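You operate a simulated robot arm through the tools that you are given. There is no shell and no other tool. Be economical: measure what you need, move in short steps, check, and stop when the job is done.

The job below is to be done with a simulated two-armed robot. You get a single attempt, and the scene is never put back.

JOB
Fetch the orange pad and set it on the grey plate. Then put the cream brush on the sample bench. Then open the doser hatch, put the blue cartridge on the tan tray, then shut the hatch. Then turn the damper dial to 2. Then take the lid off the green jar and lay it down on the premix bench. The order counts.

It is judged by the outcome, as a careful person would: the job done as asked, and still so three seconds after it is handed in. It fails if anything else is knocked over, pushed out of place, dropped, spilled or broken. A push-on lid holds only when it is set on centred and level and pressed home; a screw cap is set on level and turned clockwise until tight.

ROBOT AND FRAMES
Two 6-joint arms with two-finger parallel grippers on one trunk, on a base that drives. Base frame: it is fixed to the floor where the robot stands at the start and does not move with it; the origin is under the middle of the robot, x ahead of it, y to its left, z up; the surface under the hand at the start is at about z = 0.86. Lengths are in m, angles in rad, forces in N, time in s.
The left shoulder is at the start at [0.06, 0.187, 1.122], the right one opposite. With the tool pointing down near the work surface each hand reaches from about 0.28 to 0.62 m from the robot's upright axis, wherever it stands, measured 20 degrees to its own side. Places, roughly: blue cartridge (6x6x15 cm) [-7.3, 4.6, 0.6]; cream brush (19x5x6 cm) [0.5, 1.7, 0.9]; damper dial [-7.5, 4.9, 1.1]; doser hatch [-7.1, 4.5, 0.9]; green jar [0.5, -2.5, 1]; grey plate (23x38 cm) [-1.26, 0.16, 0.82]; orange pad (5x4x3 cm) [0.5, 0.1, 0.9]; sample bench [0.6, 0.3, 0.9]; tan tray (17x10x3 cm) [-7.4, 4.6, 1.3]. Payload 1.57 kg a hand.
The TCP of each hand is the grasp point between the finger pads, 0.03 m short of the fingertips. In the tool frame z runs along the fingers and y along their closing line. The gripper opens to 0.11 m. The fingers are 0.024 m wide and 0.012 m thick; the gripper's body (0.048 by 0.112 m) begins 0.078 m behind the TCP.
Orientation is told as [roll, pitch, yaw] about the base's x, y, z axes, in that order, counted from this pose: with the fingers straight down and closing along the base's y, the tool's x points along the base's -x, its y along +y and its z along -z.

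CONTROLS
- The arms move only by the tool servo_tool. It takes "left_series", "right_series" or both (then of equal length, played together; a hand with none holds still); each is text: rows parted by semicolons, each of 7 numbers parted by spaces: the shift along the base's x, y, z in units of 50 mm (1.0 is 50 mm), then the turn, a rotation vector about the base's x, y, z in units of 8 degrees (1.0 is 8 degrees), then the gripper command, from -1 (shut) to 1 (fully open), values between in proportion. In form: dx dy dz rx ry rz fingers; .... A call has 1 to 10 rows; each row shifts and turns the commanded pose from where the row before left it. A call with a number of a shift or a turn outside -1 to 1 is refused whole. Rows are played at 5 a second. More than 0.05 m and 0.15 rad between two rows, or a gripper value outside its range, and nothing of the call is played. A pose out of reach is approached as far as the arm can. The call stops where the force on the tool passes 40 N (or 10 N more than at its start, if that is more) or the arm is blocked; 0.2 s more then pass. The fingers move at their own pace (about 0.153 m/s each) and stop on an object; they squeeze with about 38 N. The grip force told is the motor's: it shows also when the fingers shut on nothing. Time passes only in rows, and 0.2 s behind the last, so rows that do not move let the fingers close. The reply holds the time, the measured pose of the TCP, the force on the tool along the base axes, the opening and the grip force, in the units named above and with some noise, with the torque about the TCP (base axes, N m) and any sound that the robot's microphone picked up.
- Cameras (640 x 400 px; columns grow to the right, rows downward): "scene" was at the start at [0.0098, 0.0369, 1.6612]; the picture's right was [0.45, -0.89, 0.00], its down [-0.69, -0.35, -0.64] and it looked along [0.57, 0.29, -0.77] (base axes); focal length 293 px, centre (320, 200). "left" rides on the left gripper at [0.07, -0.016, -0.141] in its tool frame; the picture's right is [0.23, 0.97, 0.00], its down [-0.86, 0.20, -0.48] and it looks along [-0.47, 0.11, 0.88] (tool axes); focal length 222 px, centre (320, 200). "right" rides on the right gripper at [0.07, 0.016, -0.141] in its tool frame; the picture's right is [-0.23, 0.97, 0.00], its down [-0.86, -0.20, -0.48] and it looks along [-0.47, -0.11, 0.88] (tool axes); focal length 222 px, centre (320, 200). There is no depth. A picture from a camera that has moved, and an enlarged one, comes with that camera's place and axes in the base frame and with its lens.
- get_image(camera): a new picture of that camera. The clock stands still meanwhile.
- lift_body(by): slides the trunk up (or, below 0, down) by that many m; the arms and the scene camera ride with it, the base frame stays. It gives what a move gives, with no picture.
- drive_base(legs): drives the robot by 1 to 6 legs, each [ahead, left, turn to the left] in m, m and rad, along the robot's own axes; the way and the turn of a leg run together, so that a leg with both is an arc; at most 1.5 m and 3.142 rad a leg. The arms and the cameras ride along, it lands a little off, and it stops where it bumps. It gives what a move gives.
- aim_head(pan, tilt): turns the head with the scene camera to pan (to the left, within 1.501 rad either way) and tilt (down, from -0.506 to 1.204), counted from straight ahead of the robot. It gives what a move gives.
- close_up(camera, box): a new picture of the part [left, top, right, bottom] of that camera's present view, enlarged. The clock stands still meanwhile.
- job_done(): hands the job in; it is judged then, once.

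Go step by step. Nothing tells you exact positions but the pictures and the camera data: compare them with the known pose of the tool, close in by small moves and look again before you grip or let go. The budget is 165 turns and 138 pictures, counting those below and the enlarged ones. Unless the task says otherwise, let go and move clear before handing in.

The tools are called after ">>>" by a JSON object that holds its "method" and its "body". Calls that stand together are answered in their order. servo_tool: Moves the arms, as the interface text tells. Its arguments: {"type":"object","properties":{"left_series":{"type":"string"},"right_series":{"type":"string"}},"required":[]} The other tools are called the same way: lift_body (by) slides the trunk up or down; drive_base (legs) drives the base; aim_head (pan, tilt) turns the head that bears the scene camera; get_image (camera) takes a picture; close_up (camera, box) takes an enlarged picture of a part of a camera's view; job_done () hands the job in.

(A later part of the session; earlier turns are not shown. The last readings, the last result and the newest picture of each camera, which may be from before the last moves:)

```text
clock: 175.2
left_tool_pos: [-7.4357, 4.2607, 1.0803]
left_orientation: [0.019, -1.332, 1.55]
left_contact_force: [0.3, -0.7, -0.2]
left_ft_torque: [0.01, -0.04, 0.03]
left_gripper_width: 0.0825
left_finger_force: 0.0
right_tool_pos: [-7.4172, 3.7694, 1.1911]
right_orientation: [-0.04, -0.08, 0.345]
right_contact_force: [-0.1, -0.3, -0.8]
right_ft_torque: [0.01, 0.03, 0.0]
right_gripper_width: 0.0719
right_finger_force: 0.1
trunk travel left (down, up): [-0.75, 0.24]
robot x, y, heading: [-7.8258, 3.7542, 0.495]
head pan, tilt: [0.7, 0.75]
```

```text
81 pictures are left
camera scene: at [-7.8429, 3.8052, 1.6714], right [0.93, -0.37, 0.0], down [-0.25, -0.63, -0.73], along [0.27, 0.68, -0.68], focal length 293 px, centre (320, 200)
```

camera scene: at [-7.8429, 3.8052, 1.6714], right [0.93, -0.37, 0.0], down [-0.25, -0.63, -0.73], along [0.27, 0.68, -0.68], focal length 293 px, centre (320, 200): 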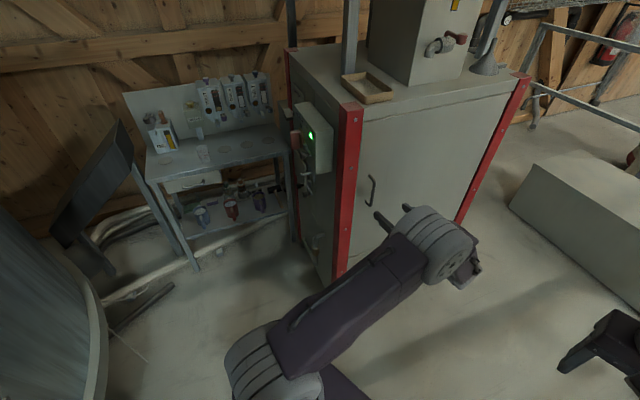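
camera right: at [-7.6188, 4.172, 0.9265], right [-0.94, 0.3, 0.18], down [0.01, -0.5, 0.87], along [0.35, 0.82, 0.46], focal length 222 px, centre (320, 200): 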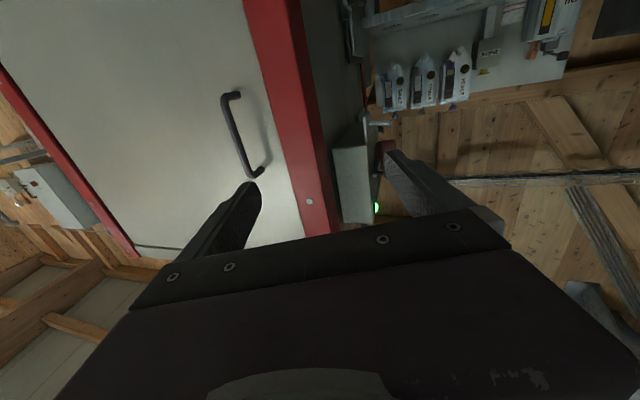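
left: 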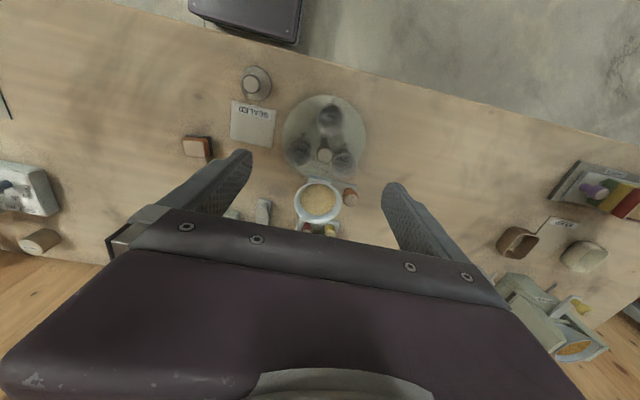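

The left hand works here. Finish levelling and come up to the handle.

>>> {"method": "servo_tool", "body": {"left_series": "0.2 0.2 -0.5 0.85 0 0 0.5; 0.2 0.3 -0.5 0.85 0 0 0.5; 0.2 0.5 -0.5 0 0 0 0.5; 0.2 0.5 -0.4 0 0 0 0.5; 0 0.5 0 0 0 0 0.5; 0 0 0 0 0 0 0.5"}}

>>> {"method": "get_image", "body": {"camera": "left"}}

>>> {"method": "close_up", "body": {"camera": "scene", "box": [320, 150, 480, 270]}}

```text
clock: 176.6
left_tool_pos: [-7.3999, 4.3587, 0.9862]
left_orientation: [0.906, -1.563, 0.665]
left_contact_force: [0.2, 0.2, -0.7]
left_ft_torque: [0.0, 0.0, 0.03]
left_gripper_width: 0.0826
left_finger_force: 0.0
left hand out of reach, approached as far as the arm can: row 5
right_tool_pos: [-7.4185, 3.7689, 1.1922]
right_orientation: [-0.04, -0.079, 0.342]
right_contact_force: [0.4, 0.7, -0.3]
right_ft_torque: [-0.01, 0.01, 0.0]
right_gripper_width: 0.0718
right_finger_force: 0.0
trunk travel left (down, up): [-0.75, 0.24]
robot x, y, heading: [-7.8238, 3.7592, 0.492]
head pan, tilt: [0.7, 0.75]
```

```text
80 pictures are left
camera left: at [-7.3842, 4.2179, 0.9166], right [-0.98, 0.0, -0.22], down [-0.19, -0.47, 0.86], along [-0.11, 0.88, 0.46], focal length 222 px, centre (320, 200)
```

left: 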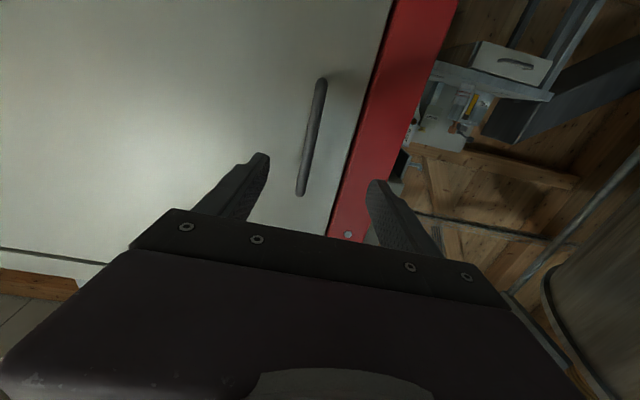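

```text
3.33 times, centred on (400, 210) of scene
camera zoom: at [-7.8436, 3.8046, 1.6714], right [0.93, -0.37, 0.0], down [-0.25, -0.63, -0.73], along [0.27, 0.68, -0.68], focal length 976 px, centre (53, 167)
```

zoom: 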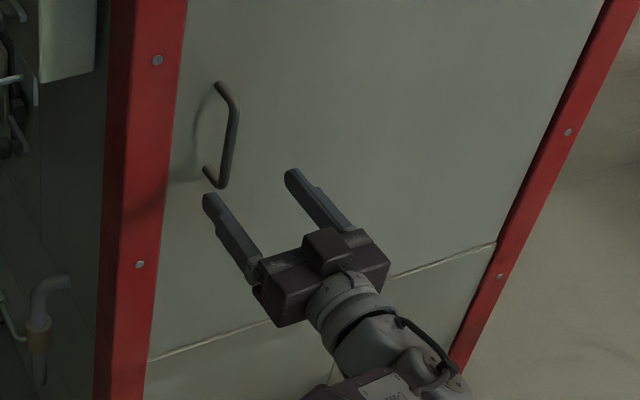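

The handle is between the fingers; the arm is at its limit, so I nudge the base toward the door by 8 cm.

>>> {"method": "drive_base", "body": {"legs": [[0.038, 0.07, 0]]}}

>>> {"method": "get_image", "body": {"camera": "left"}}

>>> {"method": "close_up", "body": {"camera": "scene", "box": [320, 150, 480, 270]}}

```text
clock: 177.7
left_tool_pos: [-7.4011, 4.4381, 0.9877]
left_orientation: [0.786, -1.564, 0.787]
left_contact_force: [1.0, -0.7, 0.5]
left_ft_torque: [0.02, 0.0, -0.01]
left_gripper_width: 0.0827
left_finger_force: 0.1
right_tool_pos: [-7.4184, 3.8493, 1.1911]
right_orientation: [-0.04, -0.079, 0.344]
right_contact_force: [0.4, -0.4, -0.6]
right_ft_torque: [-0.01, 0.01, 0.02]
right_gripper_width: 0.0718
right_finger_force: 0.2
trunk travel left (down, up): [-0.75, 0.24]
robot x, y, heading: [-7.8195, 3.8309, 0.496]
head pan, tilt: [0.7, 0.75]
```

```text
78 pictures are left
camera left: at [-7.3842, 4.2974, 0.9171], right [-0.97, 0.0, -0.22], down [-0.19, -0.47, 0.86], along [-0.11, 0.88, 0.46], focal length 222 px, centre (320, 200)
```

left: 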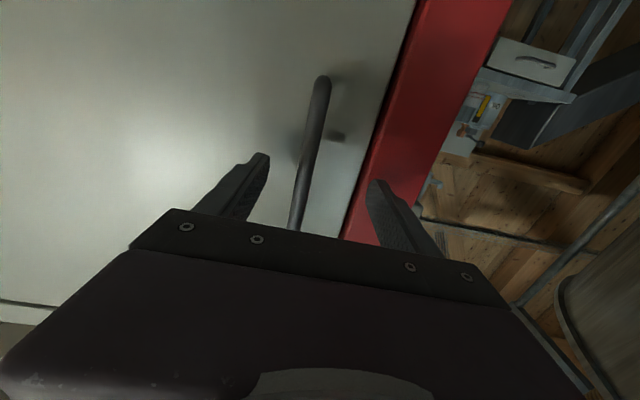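

```text
3.33 times, centred on (400, 210) of scene
camera zoom: at [-7.8437, 3.8839, 1.6714], right [0.93, -0.37, 0.0], down [-0.25, -0.63, -0.73], along [0.27, 0.68, -0.68], focal length 976 px, centre (53, 167)
```

zoom: 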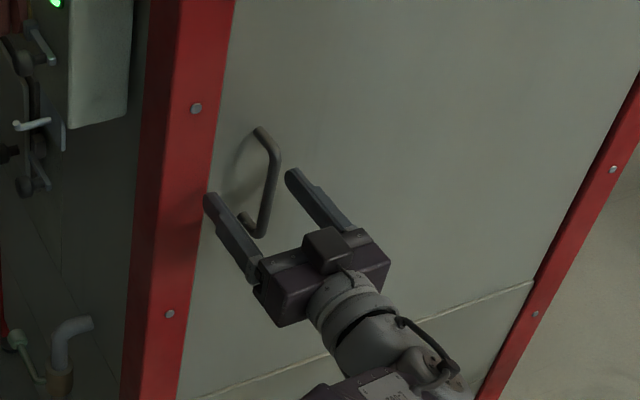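

The bar is between the fingers. Closing.

>>> {"method": "servo_tool", "body": {"left_series": "0 0 0 0 0 0 -1; 0 0 0 0 0 0 -1; 0 0 0 0 0 0 -1; 0 0 0 0 0 0 -1"}}

>>> {"method": "close_up", "body": {"camera": "scene", "box": [320, 150, 480, 270]}}

```text
clock: 178.5
left_tool_pos: [-7.3882, 4.4365, 0.9853]
left_orientation: [0.417, -1.559, 1.126]
left_contact_force: [24.5, 3.8, -8.2]
left_ft_torque: [-0.84, -0.4, -0.26]
left_gripper_width: 0.0118
left_finger_force: 29.3
right_tool_pos: [-7.4149, 3.8513, 1.1908]
right_orientation: [-0.041, -0.076, 0.339]
right_contact_force: [-0.8, -0.2, -0.4]
right_ft_torque: [-0.03, -0.03, -0.02]
right_gripper_width: 0.0716
right_finger_force: 0.0
trunk travel left (down, up): [-0.75, 0.24]
robot x, y, heading: [-7.818, 3.8335, 0.491]
head pan, tilt: [0.7, 0.75]
stopped in row 3 (left hand): the force on the tool passed its limit at 44 N (the readings are from after the stop); the commanded pose is now the measured one
```

```text
3.33 times, centred on (400, 210) of scene
camera zoom: at [-7.839, 3.8889, 1.671], right [0.93, -0.37, 0.0], down [-0.26, -0.64, -0.73], along [0.27, 0.68, -0.68], focal length 976 px, centre (53, 167)
```

zoom: 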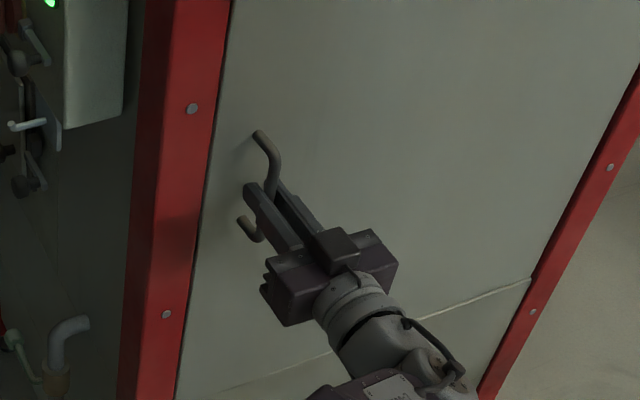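

Handle gripped. Easing the side load, then pulling the first ~10° along the door's arc.

>>> {"method": "servo_tool", "body": {"left_series": "0.2 0 0 0 0 0 -1; 0.06 -0.45 0 0 0 0.31 -1; 0.07 -0.45 0 0 0 0.31 -1; 0.09 -0.44 0 0 0 0.31 -1; 0.1 -0.44 0 0 0 0.31 -1; 0 0 0 0 0 0 -1"}}

>>> {"method": "get_image", "body": {"camera": "scene"}}

```text
clock: 179.3
left_tool_pos: [-7.3816, 4.3832, 0.9937]
left_orientation: [0.263, -1.552, 1.339]
left_contact_force: [32.2, 4.4, -20.0]
left_ft_torque: [-0.48, -0.66, -0.37]
left_gripper_width: 0.012
left_finger_force: 29.3
left hand out of reach, approached as far as the arm can: row 1, 2, 3, 4
right_tool_pos: [-7.4118, 3.8485, 1.1909]
right_orientation: [-0.039, -0.074, 0.339]
right_contact_force: [-0.5, 0.0, 0.8]
right_ft_torque: [0.02, -0.09, 0.05]
right_gripper_width: 0.0716
right_finger_force: 0.1
trunk travel left (down, up): [-0.75, 0.24]
robot x, y, heading: [-7.8204, 3.831, 0.489]
head pan, tilt: [0.7, 0.75]
stopped in row 4 (left hand): the force on the tool passed its limit at 45 N (the readings are from after the stop); the commanded pose is now the measured one
```

```text
75 pictures are left
camera scene: at [-7.8359, 3.8867, 1.6713], right [0.93, -0.37, 0.0], down [-0.26, -0.63, -0.73], along [0.27, 0.68, -0.68], focal length 293 px, centre (320, 200)
```

scene: 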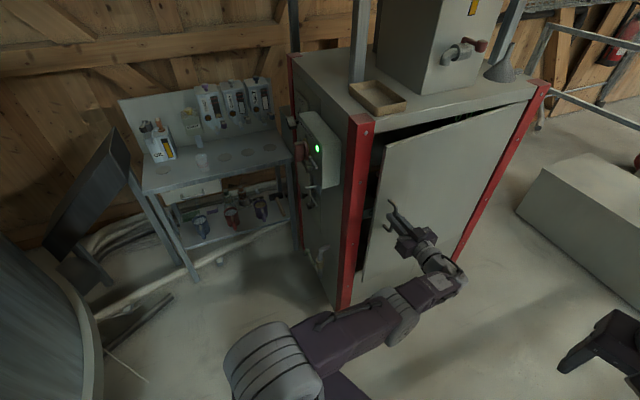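

The door is ajar. The arm's wrist is at its limit, so I'll pull further by moving the base along the arc.

>>> {"method": "drive_base", "body": {"legs": [[-0.011, -0.051, 0], [-0.02, -0.08, 0]]}}

>>> {"method": "get_image", "body": {"camera": "scene"}}

```text
clock: 181.1
left_tool_pos: [-7.3398, 4.2512, 0.9968]
left_orientation: [-0.066, -1.556, 1.659]
left_contact_force: [18.8, 7.3, -10.9]
left_ft_torque: [-0.72, -0.21, -0.28]
left_gripper_width: 0.0119
left_finger_force: 29.4
right_tool_pos: [-7.3751, 3.7153, 1.1908]
right_orientation: [-0.04, -0.074, 0.338]
right_contact_force: [-0.1, -0.7, -0.3]
right_ft_torque: [0.05, -0.01, 0.03]
right_gripper_width: 0.0718
right_finger_force: 0.0
trunk travel left (down, up): [-0.75, 0.24]
robot x, y, heading: [-7.7854, 3.7058, 0.485]
head pan, tilt: [0.7, 0.75]
stopped in leg 2: the force on the tool passed its limit at 50 N (the readings are from after the stop); the commanded pose is now the measured one
```

```text
74 pictures are left
camera scene: at [-7.7982, 3.7521, 1.671], right [0.93, -0.37, 0.0], down [-0.26, -0.63, -0.73], along [0.27, 0.68, -0.68], focal length 293 px, centre (320, 200)
```

scene: 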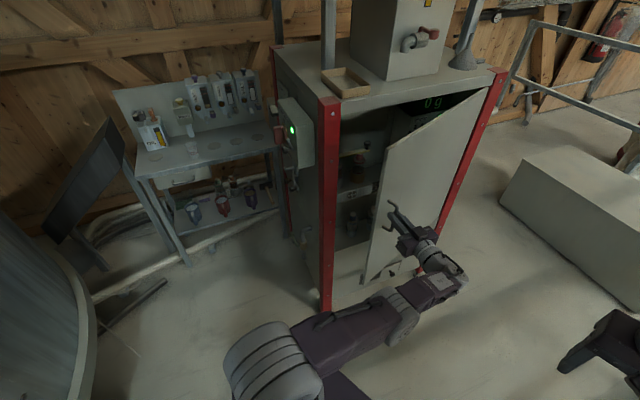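

Door ~25° open and the interior is visible. I'll let go of the handle, back out, move left of the door edge and push the door from its inner side.

>>> {"method": "servo_tool", "body": {"left_series": "0 0 0 0 0 0 0.2; 0 0 0 0 0 0 0.4; 0 -0.6 0 0 0 0 0.4; 0 -0.8 0 0 0 0 0.4; 0 0 0 0 0 0 0.4"}}

>>> {"method": "get_image", "body": {"camera": "scene"}}

>>> {"method": "close_up", "body": {"camera": "scene", "box": [310, 80, 470, 200]}}

```text
clock: 182.3
left_tool_pos: [-7.3404, 4.1838, 0.9958]
left_orientation: [-0.514, -1.558, 2.118]
left_contact_force: [0.3, -0.3, 0.4]
left_ft_torque: [0.03, 0.0, -0.01]
left_gripper_width: 0.077
left_finger_force: 0.1
left hand out of reach, approached as far as the arm can: row 4
right_tool_pos: [-7.3798, 3.7168, 1.1913]
right_orientation: [-0.043, -0.077, 0.34]
right_contact_force: [-1.0, 0.4, -0.4]
right_ft_torque: [-0.05, 0.0, 0.01]
right_gripper_width: 0.0716
right_finger_force: 0.0
trunk travel left (down, up): [-0.75, 0.24]
robot x, y, heading: [-7.7848, 3.7038, 0.49]
head pan, tilt: [0.7, 0.75]
```

```text
73 pictures are left
camera scene: at [-7.8054, 3.7539, 1.6713], right [0.93, -0.37, 0.0], down [-0.25, -0.63, -0.73], along [0.27, 0.68, -0.68], focal length 293 px, centre (320, 200)
```

scene: 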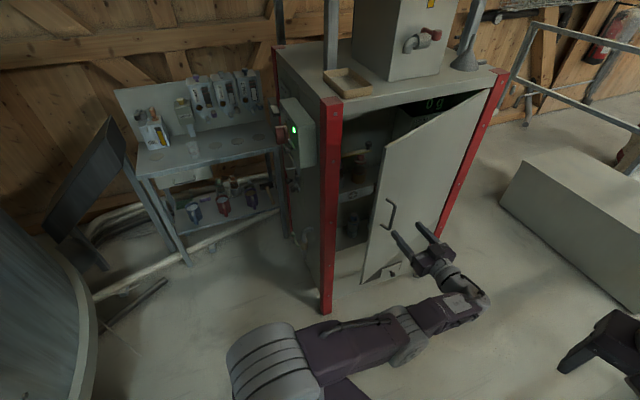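

```text
3.33 times, centred on (390, 140) of scene
camera zoom: at [-7.8054, 3.7539, 1.6713], right [0.93, -0.37, 0.0], down [-0.25, -0.63, -0.73], along [0.27, 0.68, -0.68], focal length 976 px, centre (87, 400)
```

zoom: 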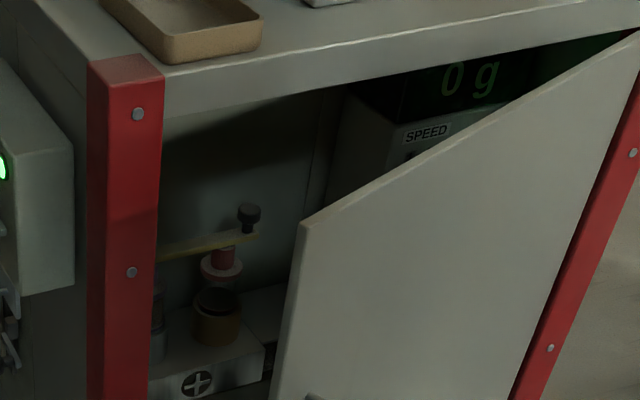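

Closing the fingers, turning the hand right and moving it left of the door edge.

>>> {"method": "servo_tool", "body": {"left_series": "0 0 0 0 0 -0.9 -1; -0.2 -0.5 0 0 0 -0.9 -1; -0.6 -0.3 0 0 0 -0.9 -1; -0.8 0 0 0 0 -0.9 -1; -0.8 0 0 0 0 0 -1; -0.8 0 0 0 0 0 -1; -0.4 0.5 0 0 0 0 -1; 0 0.8 0 0 0 0 -1; 0 0 0 0 0 0 -1"}}

>>> {"method": "get_image", "body": {"camera": "scene"}}

```text
clock: 184.3
left_tool_pos: [-7.3077, 4.2252, 0.8918]
left_orientation: [-0.661, -1.558, 1.82]
left_contact_force: [-0.1, 1.1, 0.3]
left_ft_torque: [0.01, 0.03, -0.01]
left_gripper_width: 0.0001
left_finger_force: 22.0
left hand out of reach, approached as far as the arm can: row 1, 2, 3, 4, 5, 6, 7, 8
right_tool_pos: [-7.3809, 3.715, 1.1919]
right_orientation: [-0.041, -0.079, 0.341]
right_contact_force: [0.1, 0.5, -0.2]
right_ft_torque: [-0.01, -0.01, -0.03]
right_gripper_width: 0.0715
right_finger_force: 0.1
trunk travel left (down, up): [-0.75, 0.24]
robot x, y, heading: [-7.7856, 3.699, 0.491]
head pan, tilt: [0.7, 0.75]
```

```text
71 pictures are left
camera scene: at [-7.8059, 3.7516, 1.6714], right [0.93, -0.37, 0.0], down [-0.25, -0.63, -0.73], along [0.27, 0.68, -0.68], focal length 293 px, centre (320, 200)
```

scene: 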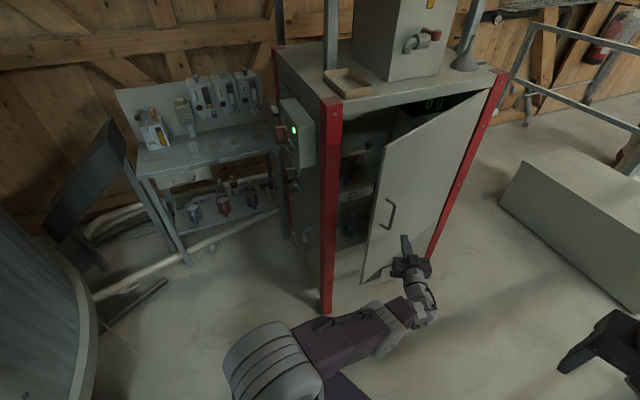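

The limit appears to be the wrist bend when the target is near and below the shoulder. Lowering the trunk should flatten the forearm and free the wrist.

>>> {"method": "lift_body", "body": {"by": -0.25}}

>>> {"method": "servo_tool", "body": {"left_series": "0 -0.4 0.7 0 0 0 -1; 0 -0.4 0.7 0 0 0 -1; -0.6 0 0.7 0 0 0 -1; -0.8 0 0.6 0 0 0 -1; -0.8 0 0.6 0 0 0 -1; -0.8 0 0.6 0 0 0 -1; -0.5 0 0 0 0 0 -1; 0 0 0 0 0 0 -1"}}

>>> {"method": "get_image", "body": {"camera": "scene"}}

```text
clock: 187.1
left_tool_pos: [-7.3309, 4.2001, 0.7773]
left_orientation: [1.542, -1.561, -0.34]
left_contact_force: [1.5, 0.3, 0.1]
left_ft_torque: [0.01, -0.01, 0.09]
left_gripper_width: 0.0001
left_finger_force: 21.3
right_tool_pos: [-7.3629, 3.6875, 1.0553]
right_orientation: [-0.025, -0.079, 0.384]
right_contact_force: [-0.7, -0.9, 2.6]
right_ft_torque: [0.08, -0.01, 0.0]
right_gripper_width: 0.0715
right_finger_force: 0.0
trunk travel left (down, up): [-0.627, 0.363]
robot x, y, heading: [-7.7692, 3.6697, 0.534]
head pan, tilt: [0.7, 0.75]
stopped: the arm was blocked; the commanded pose is now the measured one
```

```text
clock: 188.8
left_tool_pos: [-7.4184, 4.1806, 1.0065]
left_orientation: [1.035, -1.56, 0.169]
left_contact_force: [0.6, 0.1, 0.6]
left_ft_torque: [0.04, -0.01, -0.01]
left_gripper_width: 0.0
left_finger_force: 21.2
left hand out of reach, approached as far as the arm can: row 4, 5, 6, 7
right_tool_pos: [-7.3639, 3.6904, 1.067]
right_orientation: [-0.029, -0.081, 0.375]
right_contact_force: [-0.2, -1.2, 0.4]
right_ft_torque: [-0.01, 0.01, 0.0]
right_gripper_width: 0.0714
right_finger_force: 0.1
trunk travel left (down, up): [-0.627, 0.363]
robot x, y, heading: [-7.7697, 3.6687, 0.53]
head pan, tilt: [0.7, 0.75]
```

```text
70 pictures are left
camera scene: at [-7.8173, 3.7601, 1.5708], right [0.94, -0.33, 0.02], down [-0.22, -0.66, -0.72], along [0.25, 0.67, -0.7], focal length 293 px, centre (320, 200)
```

scene: 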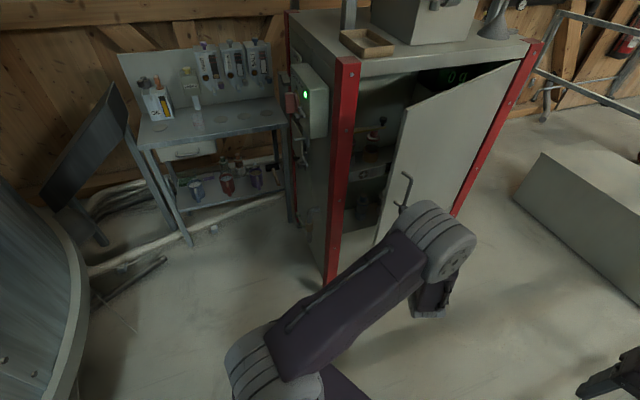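

The trunk was blocked, likely the right arm touching the rail. I'll raise it back and look toward the right arm.

>>> {"method": "lift_body", "body": {"by": 0.1}}

>>> {"method": "aim_head", "body": {"pan": -0.8, "tilt": 0.9}}

>>> {"method": "get_image", "body": {"camera": "scene"}}

```text
clock: 190.2
left_tool_pos: [-7.4239, 4.1869, 1.083]
left_orientation: [-0.057, -1.561, 1.257]
left_contact_force: [0.3, -0.4, 0.9]
left_ft_torque: [0.02, -0.01, -0.01]
left_gripper_width: 0.0001
left_finger_force: 21.4
right_tool_pos: [-7.3721, 3.6985, 1.1481]
right_orientation: [-0.038, -0.081, 0.375]
right_contact_force: [0.1, 0.4, 0.1]
right_ft_torque: [-0.03, -0.01, -0.02]
right_gripper_width: 0.0714
right_finger_force: 0.0
trunk travel left (down, up): [-0.727, 0.263]
robot x, y, heading: [-7.7775, 3.6701, 0.532]
head pan, tilt: [0.7, 0.75]
```

```text
clock: 191.8
left_tool_pos: [-7.4246, 4.1884, 1.0825]
left_orientation: [-0.108, -1.561, 1.31]
left_contact_force: [0.1, 0.3, -0.4]
left_ft_torque: [-0.02, -0.01, 0.02]
left_gripper_width: 0.0
left_finger_force: 21.6
right_tool_pos: [-7.3716, 3.6997, 1.1487]
right_orientation: [-0.037, -0.081, 0.375]
right_contact_force: [0.0, 0.0, -0.2]
right_ft_torque: [0.01, -0.04, 0.0]
right_gripper_width: 0.0717
right_finger_force: 0.0
trunk travel left (down, up): [-0.727, 0.263]
robot x, y, heading: [-7.7702, 3.6697, 0.53]
head pan, tilt: [-0.799, 0.901]
```

```text
69 pictures are left
camera scene: at [-7.7677, 3.6468, 1.6379], right [-0.27, -0.96, 0.01], down [-0.75, 0.2, -0.63], along [0.61, -0.18, -0.77], focal length 293 px, centre (320, 200)
```

scene: 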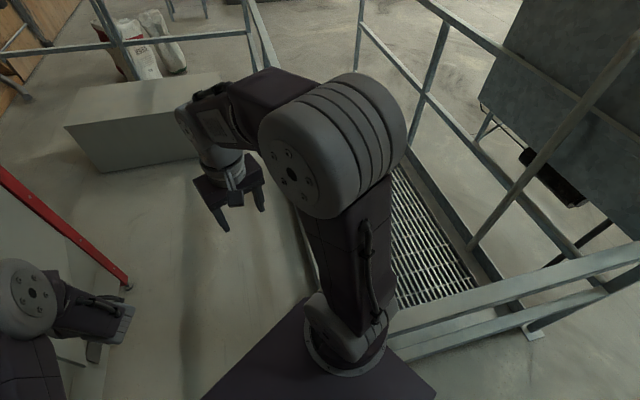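

The right elbow hangs over the walkway rail. Moving the base away from the rail (+y), which also brings the left hand into the gap beside the door edge.

>>> {"method": "drive_base", "body": {"legs": [[0.055, 0.17, 0]]}}

>>> {"method": "aim_head", "body": {"pan": 0.7, "tilt": 0.75}}

>>> {"method": "get_image", "body": {"camera": "scene"}}

```text
clock: 193.3
left_tool_pos: [-7.4511, 4.3457, 1.0856]
left_orientation: [1.707, -1.553, -0.501]
left_contact_force: [0.4, -0.8, 0.4]
left_ft_torque: [0.02, 0.02, 0.03]
left_gripper_width: 0.0
left_finger_force: 20.9
right_tool_pos: [-7.3963, 3.8563, 1.1431]
right_orientation: [-0.016, -0.077, 0.377]
right_contact_force: [-0.1, 0.0, 0.3]
right_ft_torque: [0.01, 0.01, -0.01]
right_gripper_width: 0.0714
right_finger_force: 0.0
trunk travel left (down, up): [-0.727, 0.263]
robot x, y, heading: [-7.8089, 3.8457, 0.532]
head pan, tilt: [-0.799, 0.901]
```

```text
clock: 194.9
left_tool_pos: [-7.4512, 4.348, 1.0858]
left_orientation: [1.626, -1.555, -0.419]
left_contact_force: [-0.3, 0.2, -0.6]
left_ft_torque: [-0.03, -0.02, 0.01]
left_gripper_width: 0.0001
left_finger_force: 21.3
right_tool_pos: [-7.397, 3.8596, 1.1432]
right_orientation: [-0.022, -0.076, 0.378]
right_contact_force: [-0.4, -0.8, 0.2]
right_ft_torque: [0.01, -0.03, 0.0]
right_gripper_width: 0.0716
right_finger_force: 0.1
trunk travel left (down, up): [-0.727, 0.263]
robot x, y, heading: [-7.8096, 3.8476, 0.531]
head pan, tilt: [0.7, 0.75]
```

```text
68 pictures are left
camera scene: at [-7.8323, 3.8951, 1.6486], right [0.94, -0.33, 0.0], down [-0.23, -0.64, -0.73], along [0.24, 0.69, -0.68], focal length 293 px, centre (320, 200)
```

scene: 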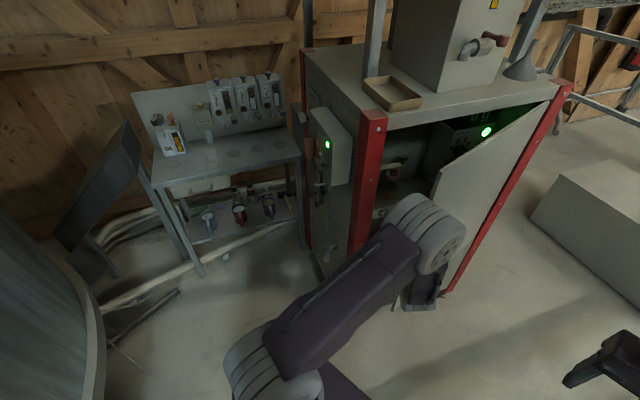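

Pushing the door edge with the side of the hand toward +x.

>>> {"method": "servo_tool", "body": {"left_series": "0.5 0 0 0 0 0 -1; 0.5 -0.1 0 0 0 0 -1; 0.5 -0.2 0 0 0 0 -1; 0.5 -0.3 0 0 0 0 -1; 0.5 -0.3 0 0 0 0 -1; 0 0 0 0 0 0 -1"}}

>>> {"method": "get_image", "body": {"camera": "scene"}}

```text
clock: 195.8
left_tool_pos: [-7.3836, 4.3314, 1.0873]
left_orientation: [1.785, -1.553, -0.562]
left_contact_force: [-31.1, -11.1, 14.0]
left_ft_torque: [-1.5, 0.26, -2.37]
left_gripper_width: 0.0002
left_finger_force: 21.6
right_tool_pos: [-7.3993, 3.8576, 1.1442]
right_orientation: [-0.019, -0.081, 0.38]
right_contact_force: [1.6, -0.1, -0.8]
right_ft_torque: [-0.05, 0.05, 0.01]
right_gripper_width: 0.0716
right_finger_force: 0.0
trunk travel left (down, up): [-0.727, 0.263]
robot x, y, heading: [-7.8148, 3.8447, 0.532]
head pan, tilt: [0.7, 0.75]
stopped in row 4 (left hand): the force on the tool passed its limit at 72 N (the readings are from after the stop); the commanded pose is now the measured one
```

```text
67 pictures are left
camera scene: at [-7.8364, 3.8912, 1.6488], right [0.94, -0.33, 0.0], down [-0.22, -0.64, -0.73], along [0.24, 0.69, -0.68], focal length 293 px, centre (320, 200)
```

scene: 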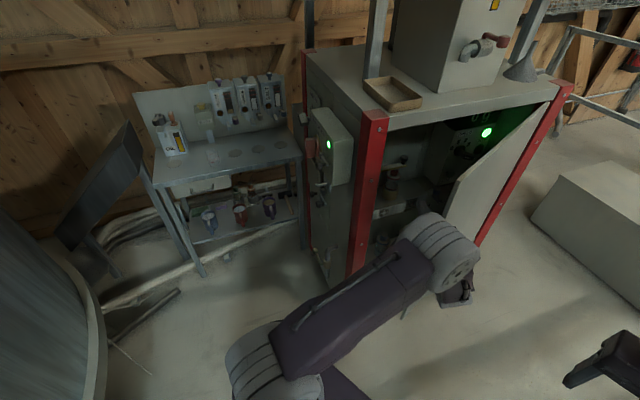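

I was pushing on the door's end face. I'll back off, insert deeper, then push again.

>>> {"method": "servo_tool", "body": {"left_series": "-0.6 0 0 0 0 0 -1; -0.3 0.5 0 0 0 0 -1; 0 0.8 0 0 0 0 -1; 0 0.8 0 0 0 0 -1; 0.3 0 0 0 0 0 -1; 0 0 0 0 0 0 -1"}}

>>> {"method": "servo_tool", "body": {"left_series": "0.4 0 0 0 0 0 -1; 0.4 -0.1 0 0 0 0 -1; 0.4 -0.1 0 0 0 0 -1; 0.4 -0.1 0 0 0 0 -1; 0.4 -0.1 0 0 0 0 -1; 0.4 -0.1 0 0 0 0 -1; 0 0 0 0 0 0 -1"}}

>>> {"method": "get_image", "body": {"camera": "scene"}}

```text
clock: 196.7
left_tool_pos: [-7.4291, 4.4189, 1.0772]
left_orientation: [1.048, -1.538, 0.179]
left_contact_force: [0.2, 0.3, -0.3]
left_ft_torque: [0.04, 0.01, 0.04]
left_gripper_width: 0.0
left_finger_force: 21.1
right_tool_pos: [-7.3979, 3.8628, 1.1431]
right_orientation: [-0.02, -0.077, 0.382]
right_contact_force: [0.9, 0.5, -0.2]
right_ft_torque: [-0.03, 0.05, -0.01]
right_gripper_width: 0.0713
right_finger_force: 0.0
trunk travel left (down, up): [-0.727, 0.263]
robot x, y, heading: [-7.8141, 3.8469, 0.531]
head pan, tilt: [0.7, 0.75]
stopped in row 4 (left hand): the force on the tool passed its limit at 60 N (the readings are from after the stop); the commanded pose is now the measured one
```

```text
clock: 197.2
left_tool_pos: [-7.4123, 4.4145, 1.0851]
left_orientation: [1.44, -1.551, -0.189]
left_contact_force: [-25.1, -6.7, 7.9]
left_ft_torque: [-0.39, -0.29, -1.73]
left_gripper_width: 0.0002
left_finger_force: 21.1
right_tool_pos: [-7.4053, 3.8573, 1.1454]
right_orientation: [-0.021, -0.083, 0.383]
right_contact_force: [1.0, -0.1, -0.2]
right_ft_torque: [0.02, 0.0, 0.0]
right_gripper_width: 0.0715
right_finger_force: 0.0
trunk travel left (down, up): [-0.727, 0.263]
robot x, y, heading: [-7.8098, 3.8477, 0.54]
head pan, tilt: [0.7, 0.75]
stopped in row 2 (left hand): the force on the tool passed its limit at 76 N (the readings are from after the stop); the commanded pose is now the measured one
```

```text
66 pictures are left
camera scene: at [-7.8429, 3.8893, 1.6489], right [0.95, -0.33, 0.0], down [-0.22, -0.64, -0.73], along [0.24, 0.69, -0.68], focal length 293 px, centre (320, 200)
```

scene: 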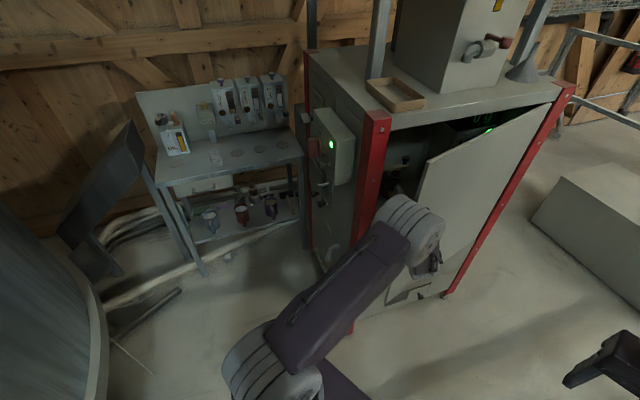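

The arm swept the door partly shut. New approach: with the tool pointing down I can grip the door's top edge from above and swing it freely. First back out and turn the tool down.

>>> {"method": "drive_base", "body": {"legs": [[-0.07, -0.08, 0]]}}

>>> {"method": "servo_tool", "body": {"left_series": "0 0 0.2 -0.9 0.3 0 0; 0 0 0.2 -0.9 0.3 0 0; 0 0 0.2 -0.9 0.3 0 0; 0 0 0.2 -0.9 0.3 0 0; 0 0 0.2 -0.9 0.3 0 0; 0 0 0.2 -0.9 0.3 0 0; 0 0 0.2 -0.9 0.3 0 0; 0 0 0.2 -0.9 0.3 0 0; 0 0 0.2 -0.9 0.3 0 0; 0 0 0.2 -0.9 0.3 0 0"}}

>>> {"method": "get_image", "body": {"camera": "scene"}}

```text
clock: 198.4
left_tool_pos: [-7.423, 4.3125, 1.08]
left_orientation: [1.198, -1.547, 0.045]
left_contact_force: [-0.4, -0.6, -0.5]
left_ft_torque: [-0.01, 0.0, 0.0]
left_gripper_width: 0.0
left_finger_force: 21.5
right_tool_pos: [-7.4173, 3.7579, 1.1426]
right_orientation: [-0.02, -0.077, 0.382]
right_contact_force: [-0.6, -0.4, 0.1]
right_ft_torque: [0.02, 0.03, -0.03]
right_gripper_width: 0.0714
right_finger_force: 0.0
trunk travel left (down, up): [-0.727, 0.263]
robot x, y, heading: [-7.8277, 3.743, 0.54]
head pan, tilt: [0.7, 0.75]
```

```text
clock: 200.2
left_tool_pos: [-7.4354, 4.312, 1.1524]
left_orientation: [0.028, -0.558, 1.224]
left_contact_force: [-18.4, -5.9, -0.8]
left_ft_torque: [0.58, -1.02, -0.73]
left_gripper_width: 0.0422
left_finger_force: 0.1
right_tool_pos: [-7.4227, 3.7565, 1.1453]
right_orientation: [-0.02, -0.081, 0.385]
right_contact_force: [-0.3, 0.3, -0.8]
right_ft_torque: [0.01, 0.01, 0.01]
right_gripper_width: 0.0718
right_finger_force: 0.2
trunk travel left (down, up): [-0.727, 0.263]
robot x, y, heading: [-7.8316, 3.7407, 0.542]
head pan, tilt: [0.7, 0.75]
stopped in row 8 (left hand): the force on the tool passed its limit at 46 N (the readings are from after the stop); the commanded pose is now the measured one
```

```text
65 pictures are left
camera scene: at [-7.8602, 3.7895, 1.6488], right [0.95, -0.33, 0.0], down [-0.22, -0.64, -0.73], along [0.24, 0.69, -0.68], focal length 293 px, centre (320, 200)
```

scene: 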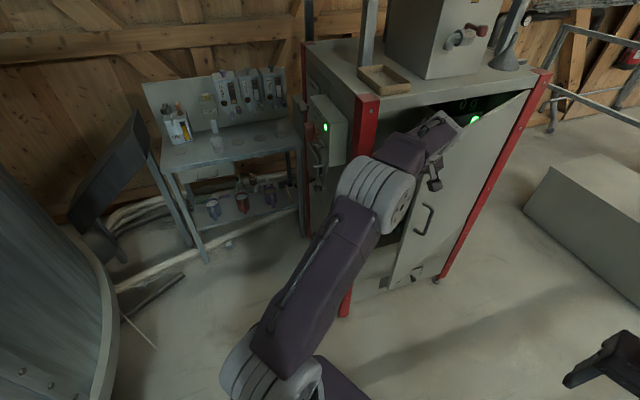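

Clear of the edge first, then finish turning the tool down and look.

>>> {"method": "servo_tool", "body": {"left_series": "-0.5 -0.4 0.2 0 0 0 0; -0.4 -0.6 0.3 0 0 0 0; -0.2 -0.6 0.3 0 0 0 0; 0 -0.4 0.3 -0.9 0.3 0 0; 0 0 0.3 -0.9 0.3 0 0; 0 0 0 -0.9 0.3 0 0; 0 0 0 -0.9 0.3 0 0; 0 0 0 -0.15 0.1 0 0; 0 0 0 0 0 0 0"}}

>>> {"method": "lift_body", "body": {"by": 0.23}}

>>> {"method": "get_image", "body": {"camera": "scene"}}

>>> {"method": "get_image", "body": {"camera": "left"}}

```text
clock: 202.2
left_tool_pos: [-7.4863, 4.2122, 1.2036]
left_orientation: [0.016, -0.002, 1.225]
left_contact_force: [-0.4, -0.1, 0.4]
left_ft_torque: [0.02, 0.0, -0.02]
left_gripper_width: 0.0549
left_finger_force: 0.0
left hand out of reach, approached as far as the arm can: row 7, 8
right_tool_pos: [-7.4181, 3.7568, 1.1437]
right_orientation: [-0.022, -0.077, 0.382]
right_contact_force: [0.0, 1.2, -0.5]
right_ft_torque: [-0.01, -0.02, 0.05]
right_gripper_width: 0.0712
right_finger_force: 0.0
trunk travel left (down, up): [-0.727, 0.263]
robot x, y, heading: [-7.8298, 3.7441, 0.535]
head pan, tilt: [0.7, 0.75]
```

```text
clock: 204.6
left_tool_pos: [-7.4852, 4.212, 1.4336]
left_orientation: [0.017, -0.004, 1.227]
left_contact_force: [-0.7, -0.3, 0.1]
left_ft_torque: [0.0, 0.03, -0.02]
left_gripper_width: 0.0549
left_finger_force: 0.1
right_tool_pos: [-7.4177, 3.7577, 1.3729]
right_orientation: [-0.022, -0.077, 0.381]
right_contact_force: [-0.5, 0.3, 0.0]
right_ft_torque: [0.03, -0.02, 0.03]
right_gripper_width: 0.0714
right_finger_force: 0.1
trunk travel left (down, up): [-0.957, 0.033]
robot x, y, heading: [-7.8269, 3.739, 0.538]
head pan, tilt: [0.7, 0.75]
```

```text
64 pictures are left
camera scene: at [-7.8531, 3.7917, 1.8785], right [0.94, -0.33, 0.0], down [-0.22, -0.64, -0.73], along [0.24, 0.69, -0.68], focal length 293 px, centre (320, 200)
```

scene: 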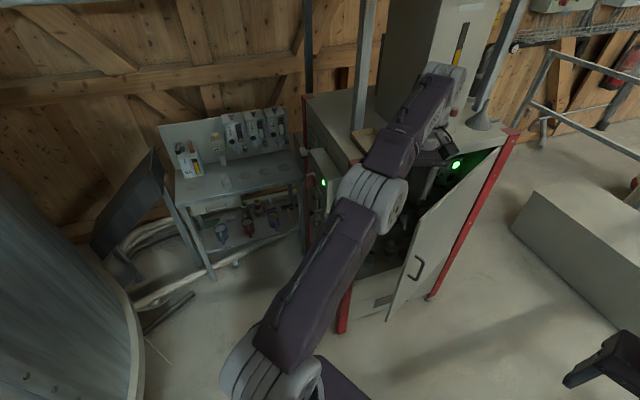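

```text
63 pictures are left
camera left: at [-7.4909, 4.1402, 1.5742], right [-0.99, 0.12, 0.02], down [0.11, 0.87, 0.49], along [0.04, 0.48, -0.87], focal length 222 px, centre (320, 200)
```

left: 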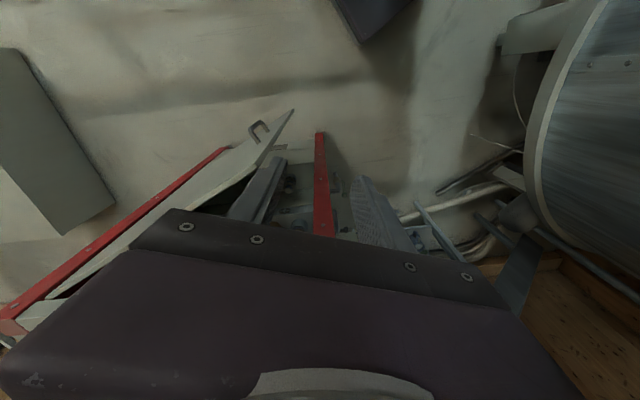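

Door outer top corner is at about (−7.389, 4.242), door ~25° open. I'll move the base 0.2 m ahead so that the left hand can reach over it, and yaw the hand to match.

>>> {"method": "drive_base", "body": {"legs": [[0.2, 0, 0]]}}

>>> {"method": "servo_tool", "body": {"left_series": "0 -0.2 0 0 0 -0.95 0.3; 0 -0.2 0 0 0 -0.95 0.3; 0 -0.2 0 0 0 -0.95 0.3; 0 -0.2 0 0 0 -0.95 0.3; -0.2 0 0 0 0 -0.95 0.3; -0.2 0 0 0 0 -0.85 0.3; 0 0 0 0 0 0 0.3"}}

>>> {"method": "get_image", "body": {"camera": "left"}}

>>> {"method": "get_image", "body": {"camera": "scene"}}

```text
clock: 206.2
left_tool_pos: [-7.3185, 4.3127, 1.4365]
left_orientation: [0.013, -0.006, 1.229]
left_contact_force: [-0.7, 0.0, 0.0]
left_ft_torque: [0.04, -0.02, 0.02]
left_gripper_width: 0.0549
left_finger_force: 0.0
right_tool_pos: [-7.2501, 3.8583, 1.3747]
right_orientation: [-0.019, -0.079, 0.384]
right_contact_force: [0.2, -0.1, -0.1]
right_ft_torque: [0.02, -0.05, 0.01]
right_gripper_width: 0.0716
right_finger_force: 0.0
trunk travel left (down, up): [-0.957, 0.033]
robot x, y, heading: [-7.6575, 3.8439, 0.537]
head pan, tilt: [0.7, 0.75]
```

```text
clock: 207.8
left_tool_pos: [-7.3333, 4.2759, 1.4348]
left_orientation: [0.017, -0.003, 0.445]
left_contact_force: [0.8, -0.9, -0.4]
left_ft_torque: [0.01, 0.02, -0.03]
left_gripper_width: 0.0715
left_finger_force: 0.1
right_tool_pos: [-7.2439, 3.8614, 1.3733]
right_orientation: [-0.022, -0.076, 0.384]
right_contact_force: [0.0, 0.2, 1.0]
right_ft_torque: [-0.02, 0.07, -0.02]
right_gripper_width: 0.0717
right_finger_force: 0.2
trunk travel left (down, up): [-0.957, 0.033]
robot x, y, heading: [-7.6576, 3.843, 0.539]
head pan, tilt: [0.7, 0.75]
```

```text
62 pictures are left
camera left: at [-7.388, 4.2288, 1.5745], right [-0.62, 0.78, 0.02], down [0.69, 0.54, 0.48], along [0.37, 0.31, -0.87], focal length 222 px, centre (320, 200)
```

left: 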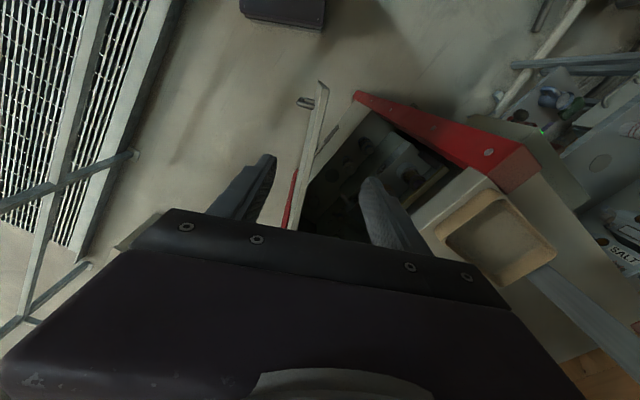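

```text
61 pictures are left
camera scene: at [-7.68, 3.8949, 1.8786], right [0.95, -0.33, 0.0], down [-0.22, -0.65, -0.73], along [0.24, 0.69, -0.68], focal length 293 px, centre (320, 200)
```

scene: 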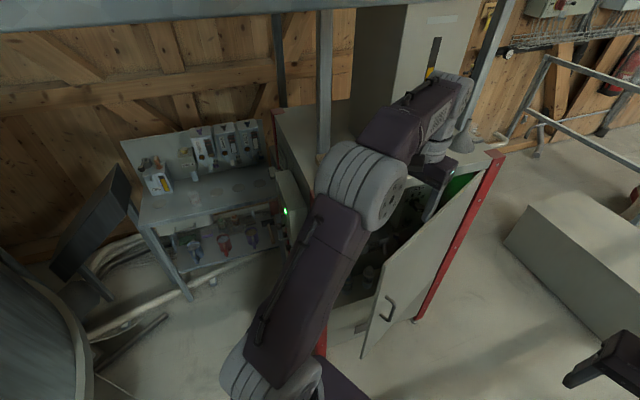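

The door's top edge is right between the fingers. Lowering over it and gripping.

>>> {"method": "servo_tool", "body": {"left_series": "0 0 -0.9 0 0 0 0.3; 0 0 -0.9 0 0 0 0.3; 0 0 -0.9 0 0 0 0.3; 0 0 -0.8 0 0 0 0.3; 0 0 0 0 0 0 0.3; 0 0 0 0 0 0 -0.6; 0 0 0 0 0 0 -1; 0 0 0 0 0 0 -1"}}

>>> {"method": "get_image", "body": {"camera": "left"}}

```text
clock: 209.6
left_tool_pos: [-7.3343, 4.2756, 1.2599]
left_orientation: [0.018, -0.002, 0.445]
left_contact_force: [-1.3, -2.6, -5.3]
left_ft_torque: [-0.4, -0.71, -0.71]
left_gripper_width: 0.0123
left_finger_force: 29.6
right_tool_pos: [-7.2463, 3.861, 1.373]
right_orientation: [-0.022, -0.077, 0.384]
right_contact_force: [0.3, 0.5, -0.2]
right_ft_torque: [0.0, 0.01, 0.02]
right_gripper_width: 0.0714
right_finger_force: 0.1
trunk travel left (down, up): [-0.957, 0.033]
robot x, y, heading: [-7.658, 3.8457, 0.538]
head pan, tilt: [0.7, 0.75]
```

```text
60 pictures are left
camera left: at [-7.3889, 4.2298, 1.4002], right [-0.62, 0.78, 0.02], down [0.69, 0.54, 0.48], along [0.37, 0.31, -0.87], focal length 222 px, centre (320, 200)
```

left: 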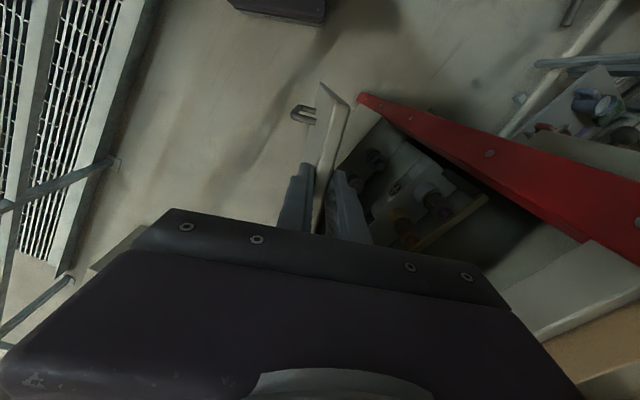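

Door gripped (12 mm). Swinging it along its arc in 5° steps.

>>> {"method": "servo_tool", "body": {"left_series": "0.43 -0.82 0 0 0 0.64 -1; 0.48 -0.75 0 0 0 0.625 -1; 0.54 -0.71 0 0 0 0.625 -1; 0.6 -0.66 0 0 0 0.625 -1; 0 0 0 0 0 0 -1"}}

```text
clock: 210.8
left_tool_pos: [-7.2352, 4.1256, 1.2609]
left_orientation: [0.02, -0.001, 0.798]
left_contact_force: [-10.3, -11.1, -14.5]
left_ft_torque: [-0.75, -0.18, -0.76]
left_gripper_width: 0.0125
left_finger_force: 29.6
right_tool_pos: [-7.2476, 3.8581, 1.3735]
right_orientation: [-0.02, -0.079, 0.385]
right_contact_force: [-0.4, 0.2, 0.1]
right_ft_torque: [-0.02, -0.01, 0.0]
right_gripper_width: 0.0717
right_finger_force: 0.1
trunk travel left (down, up): [-0.957, 0.033]
robot x, y, heading: [-7.657, 3.845, 0.542]
head pan, tilt: [0.7, 0.75]
```

Working well (45°). Continuing, moving the right hand away meanwhile.

>>> {"method": "servo_tool", "body": {"left_series": "0 0 0 0 0 0 -1; 0 0 0 0 0 0 -1; 0.66 -0.6 0 0 0 0.625 -1; 0.71 -0.54 0 0 0 0.625 -1; 0.75 -0.48 0 0 0 0.625 -1; 0.79 -0.41 0 0 0 0.625 -1; 0 0 0 0 0 0 -1", "right_series": "-0.4 -0.7 0 0 0 0 0.3; -0.4 -0.7 0 0 0 0 0.3; -0.3 -0.6 0 0 0 0 0.3; 0 0 0 0 0 0 0.3; 0 0 0 0 0 0 0.3; 0 0 0 0 0 0 0.3; 0 0 0 0 0 0 0.3"}}

>>> {"method": "get_image", "body": {"camera": "scene"}}

```text
clock: 212.4
left_tool_pos: [-7.1698, 4.0311, 1.2495]
left_orientation: [0.015, -0.002, 1.146]
left_contact_force: [13.3, 15.7, 6.8]
left_ft_torque: [0.1, -1.26, -0.82]
left_gripper_width: 0.0164
left_finger_force: 31.5
left hand out of reach, approached as far as the arm can: row 4, 5, 6
right_tool_pos: [-7.3008, 3.7636, 1.3718]
right_orientation: [-0.024, -0.072, 0.384]
right_contact_force: [0.5, 0.0, -0.3]
right_ft_torque: [0.03, -0.04, 0.02]
right_gripper_width: 0.0716
right_finger_force: 0.1
trunk travel left (down, up): [-0.957, 0.033]
robot x, y, heading: [-7.6551, 3.8441, 0.534]
head pan, tilt: [0.7, 0.75]
```

```text
59 pictures are left
camera scene: at [-7.6768, 3.9, 1.8784], right [0.95, -0.33, 0.0], down [-0.22, -0.65, -0.73], along [0.24, 0.69, -0.68], focal length 293 px, centre (320, 200)
```

scene: 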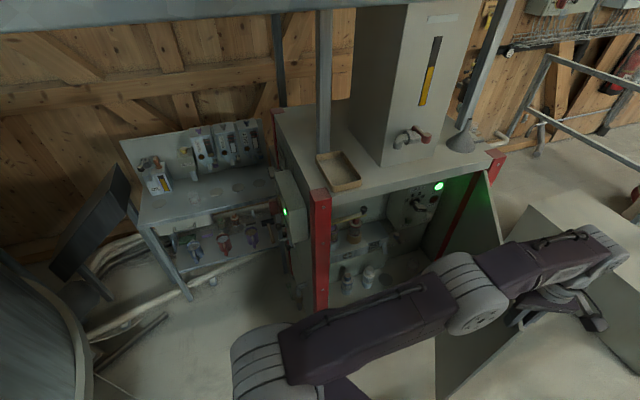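

Door ~57° open; arm at reach limit. I'll release, hop to its inner side and push it further while moving the base.

>>> {"method": "servo_tool", "body": {"left_series": "0 0 0 0 0 0 0; 0 0 0 0 0 0 0; 0 0 0.9 0 0 0 0; 0 0 0.9 0 0 0 0; 0 0 0.7 0 0 0 0; -0.7 0.4 0 0 0 0 -1; -0.7 0.5 0 0 0 0 -1; 0 0 -0.9 0 0 0 -1; 0 0 -0.9 0 0 0 -1; 0 0 -0.7 0 0 0 -1"}}

>>> {"method": "get_image", "body": {"camera": "left"}}

```text
clock: 214.6
left_tool_pos: [-7.1766, 4.0269, 1.2797]
left_orientation: [0.01, -0.011, 1.148]
left_contact_force: [4.8, 6.6, 20.8]
left_ft_torque: [-0.04, -0.16, -0.14]
left_gripper_width: 0.0
left_finger_force: 21.6
left hand out of reach, approached as far as the arm can: row 3, 4, 5, 6, 7, 8, 9, 10
right_tool_pos: [-7.3059, 3.7571, 1.3737]
right_orientation: [-0.022, -0.081, 0.385]
right_contact_force: [-0.6, -0.5, 0.1]
right_ft_torque: [0.01, 0.0, 0.02]
right_gripper_width: 0.0716
right_finger_force: 0.1
trunk travel left (down, up): [-0.957, 0.033]
robot x, y, heading: [-7.6536, 3.8498, 0.541]
head pan, tilt: [0.7, 0.75]
```

```text
58 pictures are left
camera left: at [-7.1889, 3.9554, 1.4199], right [-0.98, 0.19, 0.01], down [0.17, 0.85, 0.49], along [0.09, 0.48, -0.87], focal length 222 px, centre (320, 200)
```

left: 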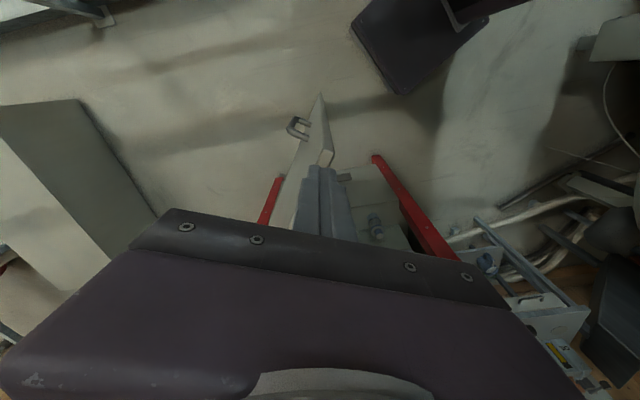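

The arm is at full stretch and resting on the door top. Raising the trunk a little, then bringing the base closer.

>>> {"method": "lift_body", "body": {"by": 0.033}}

>>> {"method": "drive_base", "body": {"legs": [[0.06, 0.1, 0]]}}

>>> {"method": "servo_tool", "body": {"left_series": "-0.5 0 0.5 0 0 0 -1; -0.8 0 0.4 0 0 0 -1; -0.8 0.3 0 0 0 0 -1; 0 0 -0.5 0 0 0 -1; 0 0 0 0 0 0 -1"}}

>>> {"method": "get_image", "body": {"camera": "left"}}

```text
clock: 215.4
left_tool_pos: [-7.1781, 4.0271, 1.3092]
left_orientation: [0.019, -0.003, 1.146]
left_contact_force: [-0.1, -0.7, 0.2]
left_ft_torque: [0.03, -0.01, 0.0]
left_gripper_width: 0.0
left_finger_force: 21.1
right_tool_pos: [-7.3054, 3.7593, 1.406]
right_orientation: [-0.021, -0.078, 0.383]
right_contact_force: [0.2, 0.1, 0.3]
right_ft_torque: [-0.03, 0.0, 0.01]
right_gripper_width: 0.0716
right_finger_force: 0.0
trunk travel left (down, up): [-0.99, 0.0]
robot x, y, heading: [-7.6535, 3.8444, 0.534]
head pan, tilt: [0.7, 0.75]
```

```text
clock: 216.6
left_tool_pos: [-7.1753, 4.1335, 1.3097]
left_orientation: [0.021, -0.009, 1.142]
left_contact_force: [0.3, -1.2, 0.6]
left_ft_torque: [0.07, -0.03, 0.0]
left_gripper_width: 0.0
left_finger_force: 20.9
right_tool_pos: [-7.3035, 3.8664, 1.4059]
right_orientation: [-0.015, -0.08, 0.381]
right_contact_force: [0.2, -0.4, -0.9]
right_ft_torque: [0.04, 0.0, -0.03]
right_gripper_width: 0.0715
right_finger_force: 0.1
trunk travel left (down, up): [-0.99, 0.0]
robot x, y, heading: [-7.6579, 3.9594, 0.535]
head pan, tilt: [0.7, 0.75]
```

```text
clock: 217.8
left_tool_pos: [-7.1785, 4.1423, 1.316]
left_orientation: [0.023, -0.003, 1.143]
left_contact_force: [-0.5, -0.4, 1.6]
left_ft_torque: [0.0, 0.03, 0.03]
left_gripper_width: 0.0003
left_finger_force: 21.1
left hand out of reach, approached as far as the arm can: row 1, 2, 3, 4
right_tool_pos: [-7.303, 3.872, 1.4058]
right_orientation: [-0.02, -0.076, 0.384]
right_contact_force: [0.0, -0.5, 0.4]
right_ft_torque: [0.04, -0.04, -0.02]
right_gripper_width: 0.0713
right_finger_force: 0.1
trunk travel left (down, up): [-0.99, 0.0]
robot x, y, heading: [-7.658, 3.9599, 0.538]
head pan, tilt: [0.7, 0.75]
```

```text
57 pictures are left
camera left: at [-7.1883, 4.0716, 1.4563], right [-0.98, 0.2, 0.02], down [0.18, 0.86, 0.49], along [0.08, 0.48, -0.87], focal length 222 px, centre (320, 200)
```

left: 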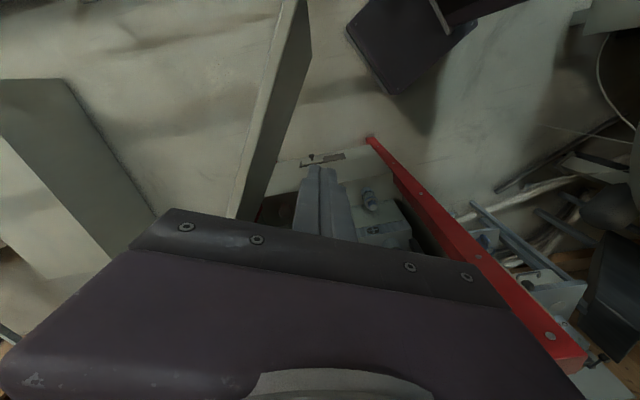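

The hand is now on the inner side of the door. I'll lower the trunk slightly so the fingers sit behind the door, then push by driving +x.

>>> {"method": "lift_body", "body": {"by": -0.1}}

>>> {"method": "drive_base", "body": {"legs": [[0.12, -0.1, 0], [0.1, -0.06, 0]]}}

>>> {"method": "get_image", "body": {"camera": "scene"}}

```text
clock: 219.1
left_tool_pos: [-7.178, 4.1447, 1.2166]
left_orientation: [0.023, -0.002, 1.143]
left_contact_force: [-0.2, 0.1, -0.2]
left_ft_torque: [0.01, 0.01, 0.04]
left_gripper_width: 0.0
left_finger_force: 21.4
right_tool_pos: [-7.3038, 3.8737, 1.3059]
right_orientation: [-0.021, -0.077, 0.383]
right_contact_force: [0.4, -0.1, -0.5]
right_ft_torque: [0.01, -0.02, 0.03]
right_gripper_width: 0.0716
right_finger_force: 0.0
trunk travel left (down, up): [-0.89, 0.1]
robot x, y, heading: [-7.6562, 3.9599, 0.539]
head pan, tilt: [0.7, 0.75]
```

```text
clock: 221.3
left_tool_pos: [-6.9087, 4.1195, 1.2168]
left_orientation: [0.022, -0.003, 1.142]
left_contact_force: [-0.4, 0.4, 0.6]
left_ft_torque: [-0.02, 0.01, 0.0]
left_gripper_width: 0.0001
left_finger_force: 20.9
right_tool_pos: [-7.0349, 3.8484, 1.306]
right_orientation: [-0.021, -0.079, 0.381]
right_contact_force: [0.7, 0.5, 0.6]
right_ft_torque: [0.0, -0.02, -0.01]
right_gripper_width: 0.0715
right_finger_force: 0.2
trunk travel left (down, up): [-0.89, 0.1]
robot x, y, heading: [-7.3867, 3.9369, 0.536]
head pan, tilt: [0.7, 0.75]
```

```text
56 pictures are left
camera scene: at [-7.4131, 3.9852, 1.8113], right [0.94, -0.33, 0.0], down [-0.22, -0.64, -0.73], along [0.24, 0.69, -0.68], focal length 293 px, centre (320, 200)
```

scene: 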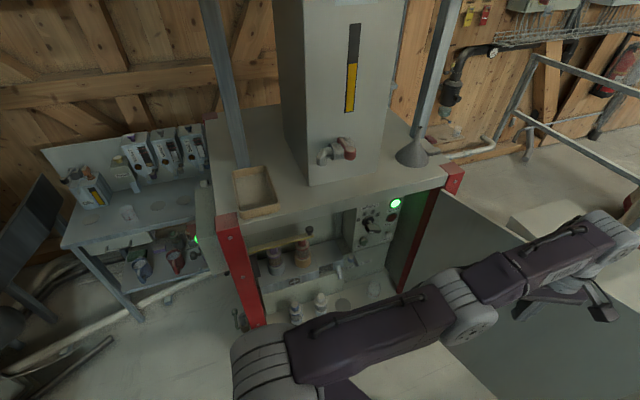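

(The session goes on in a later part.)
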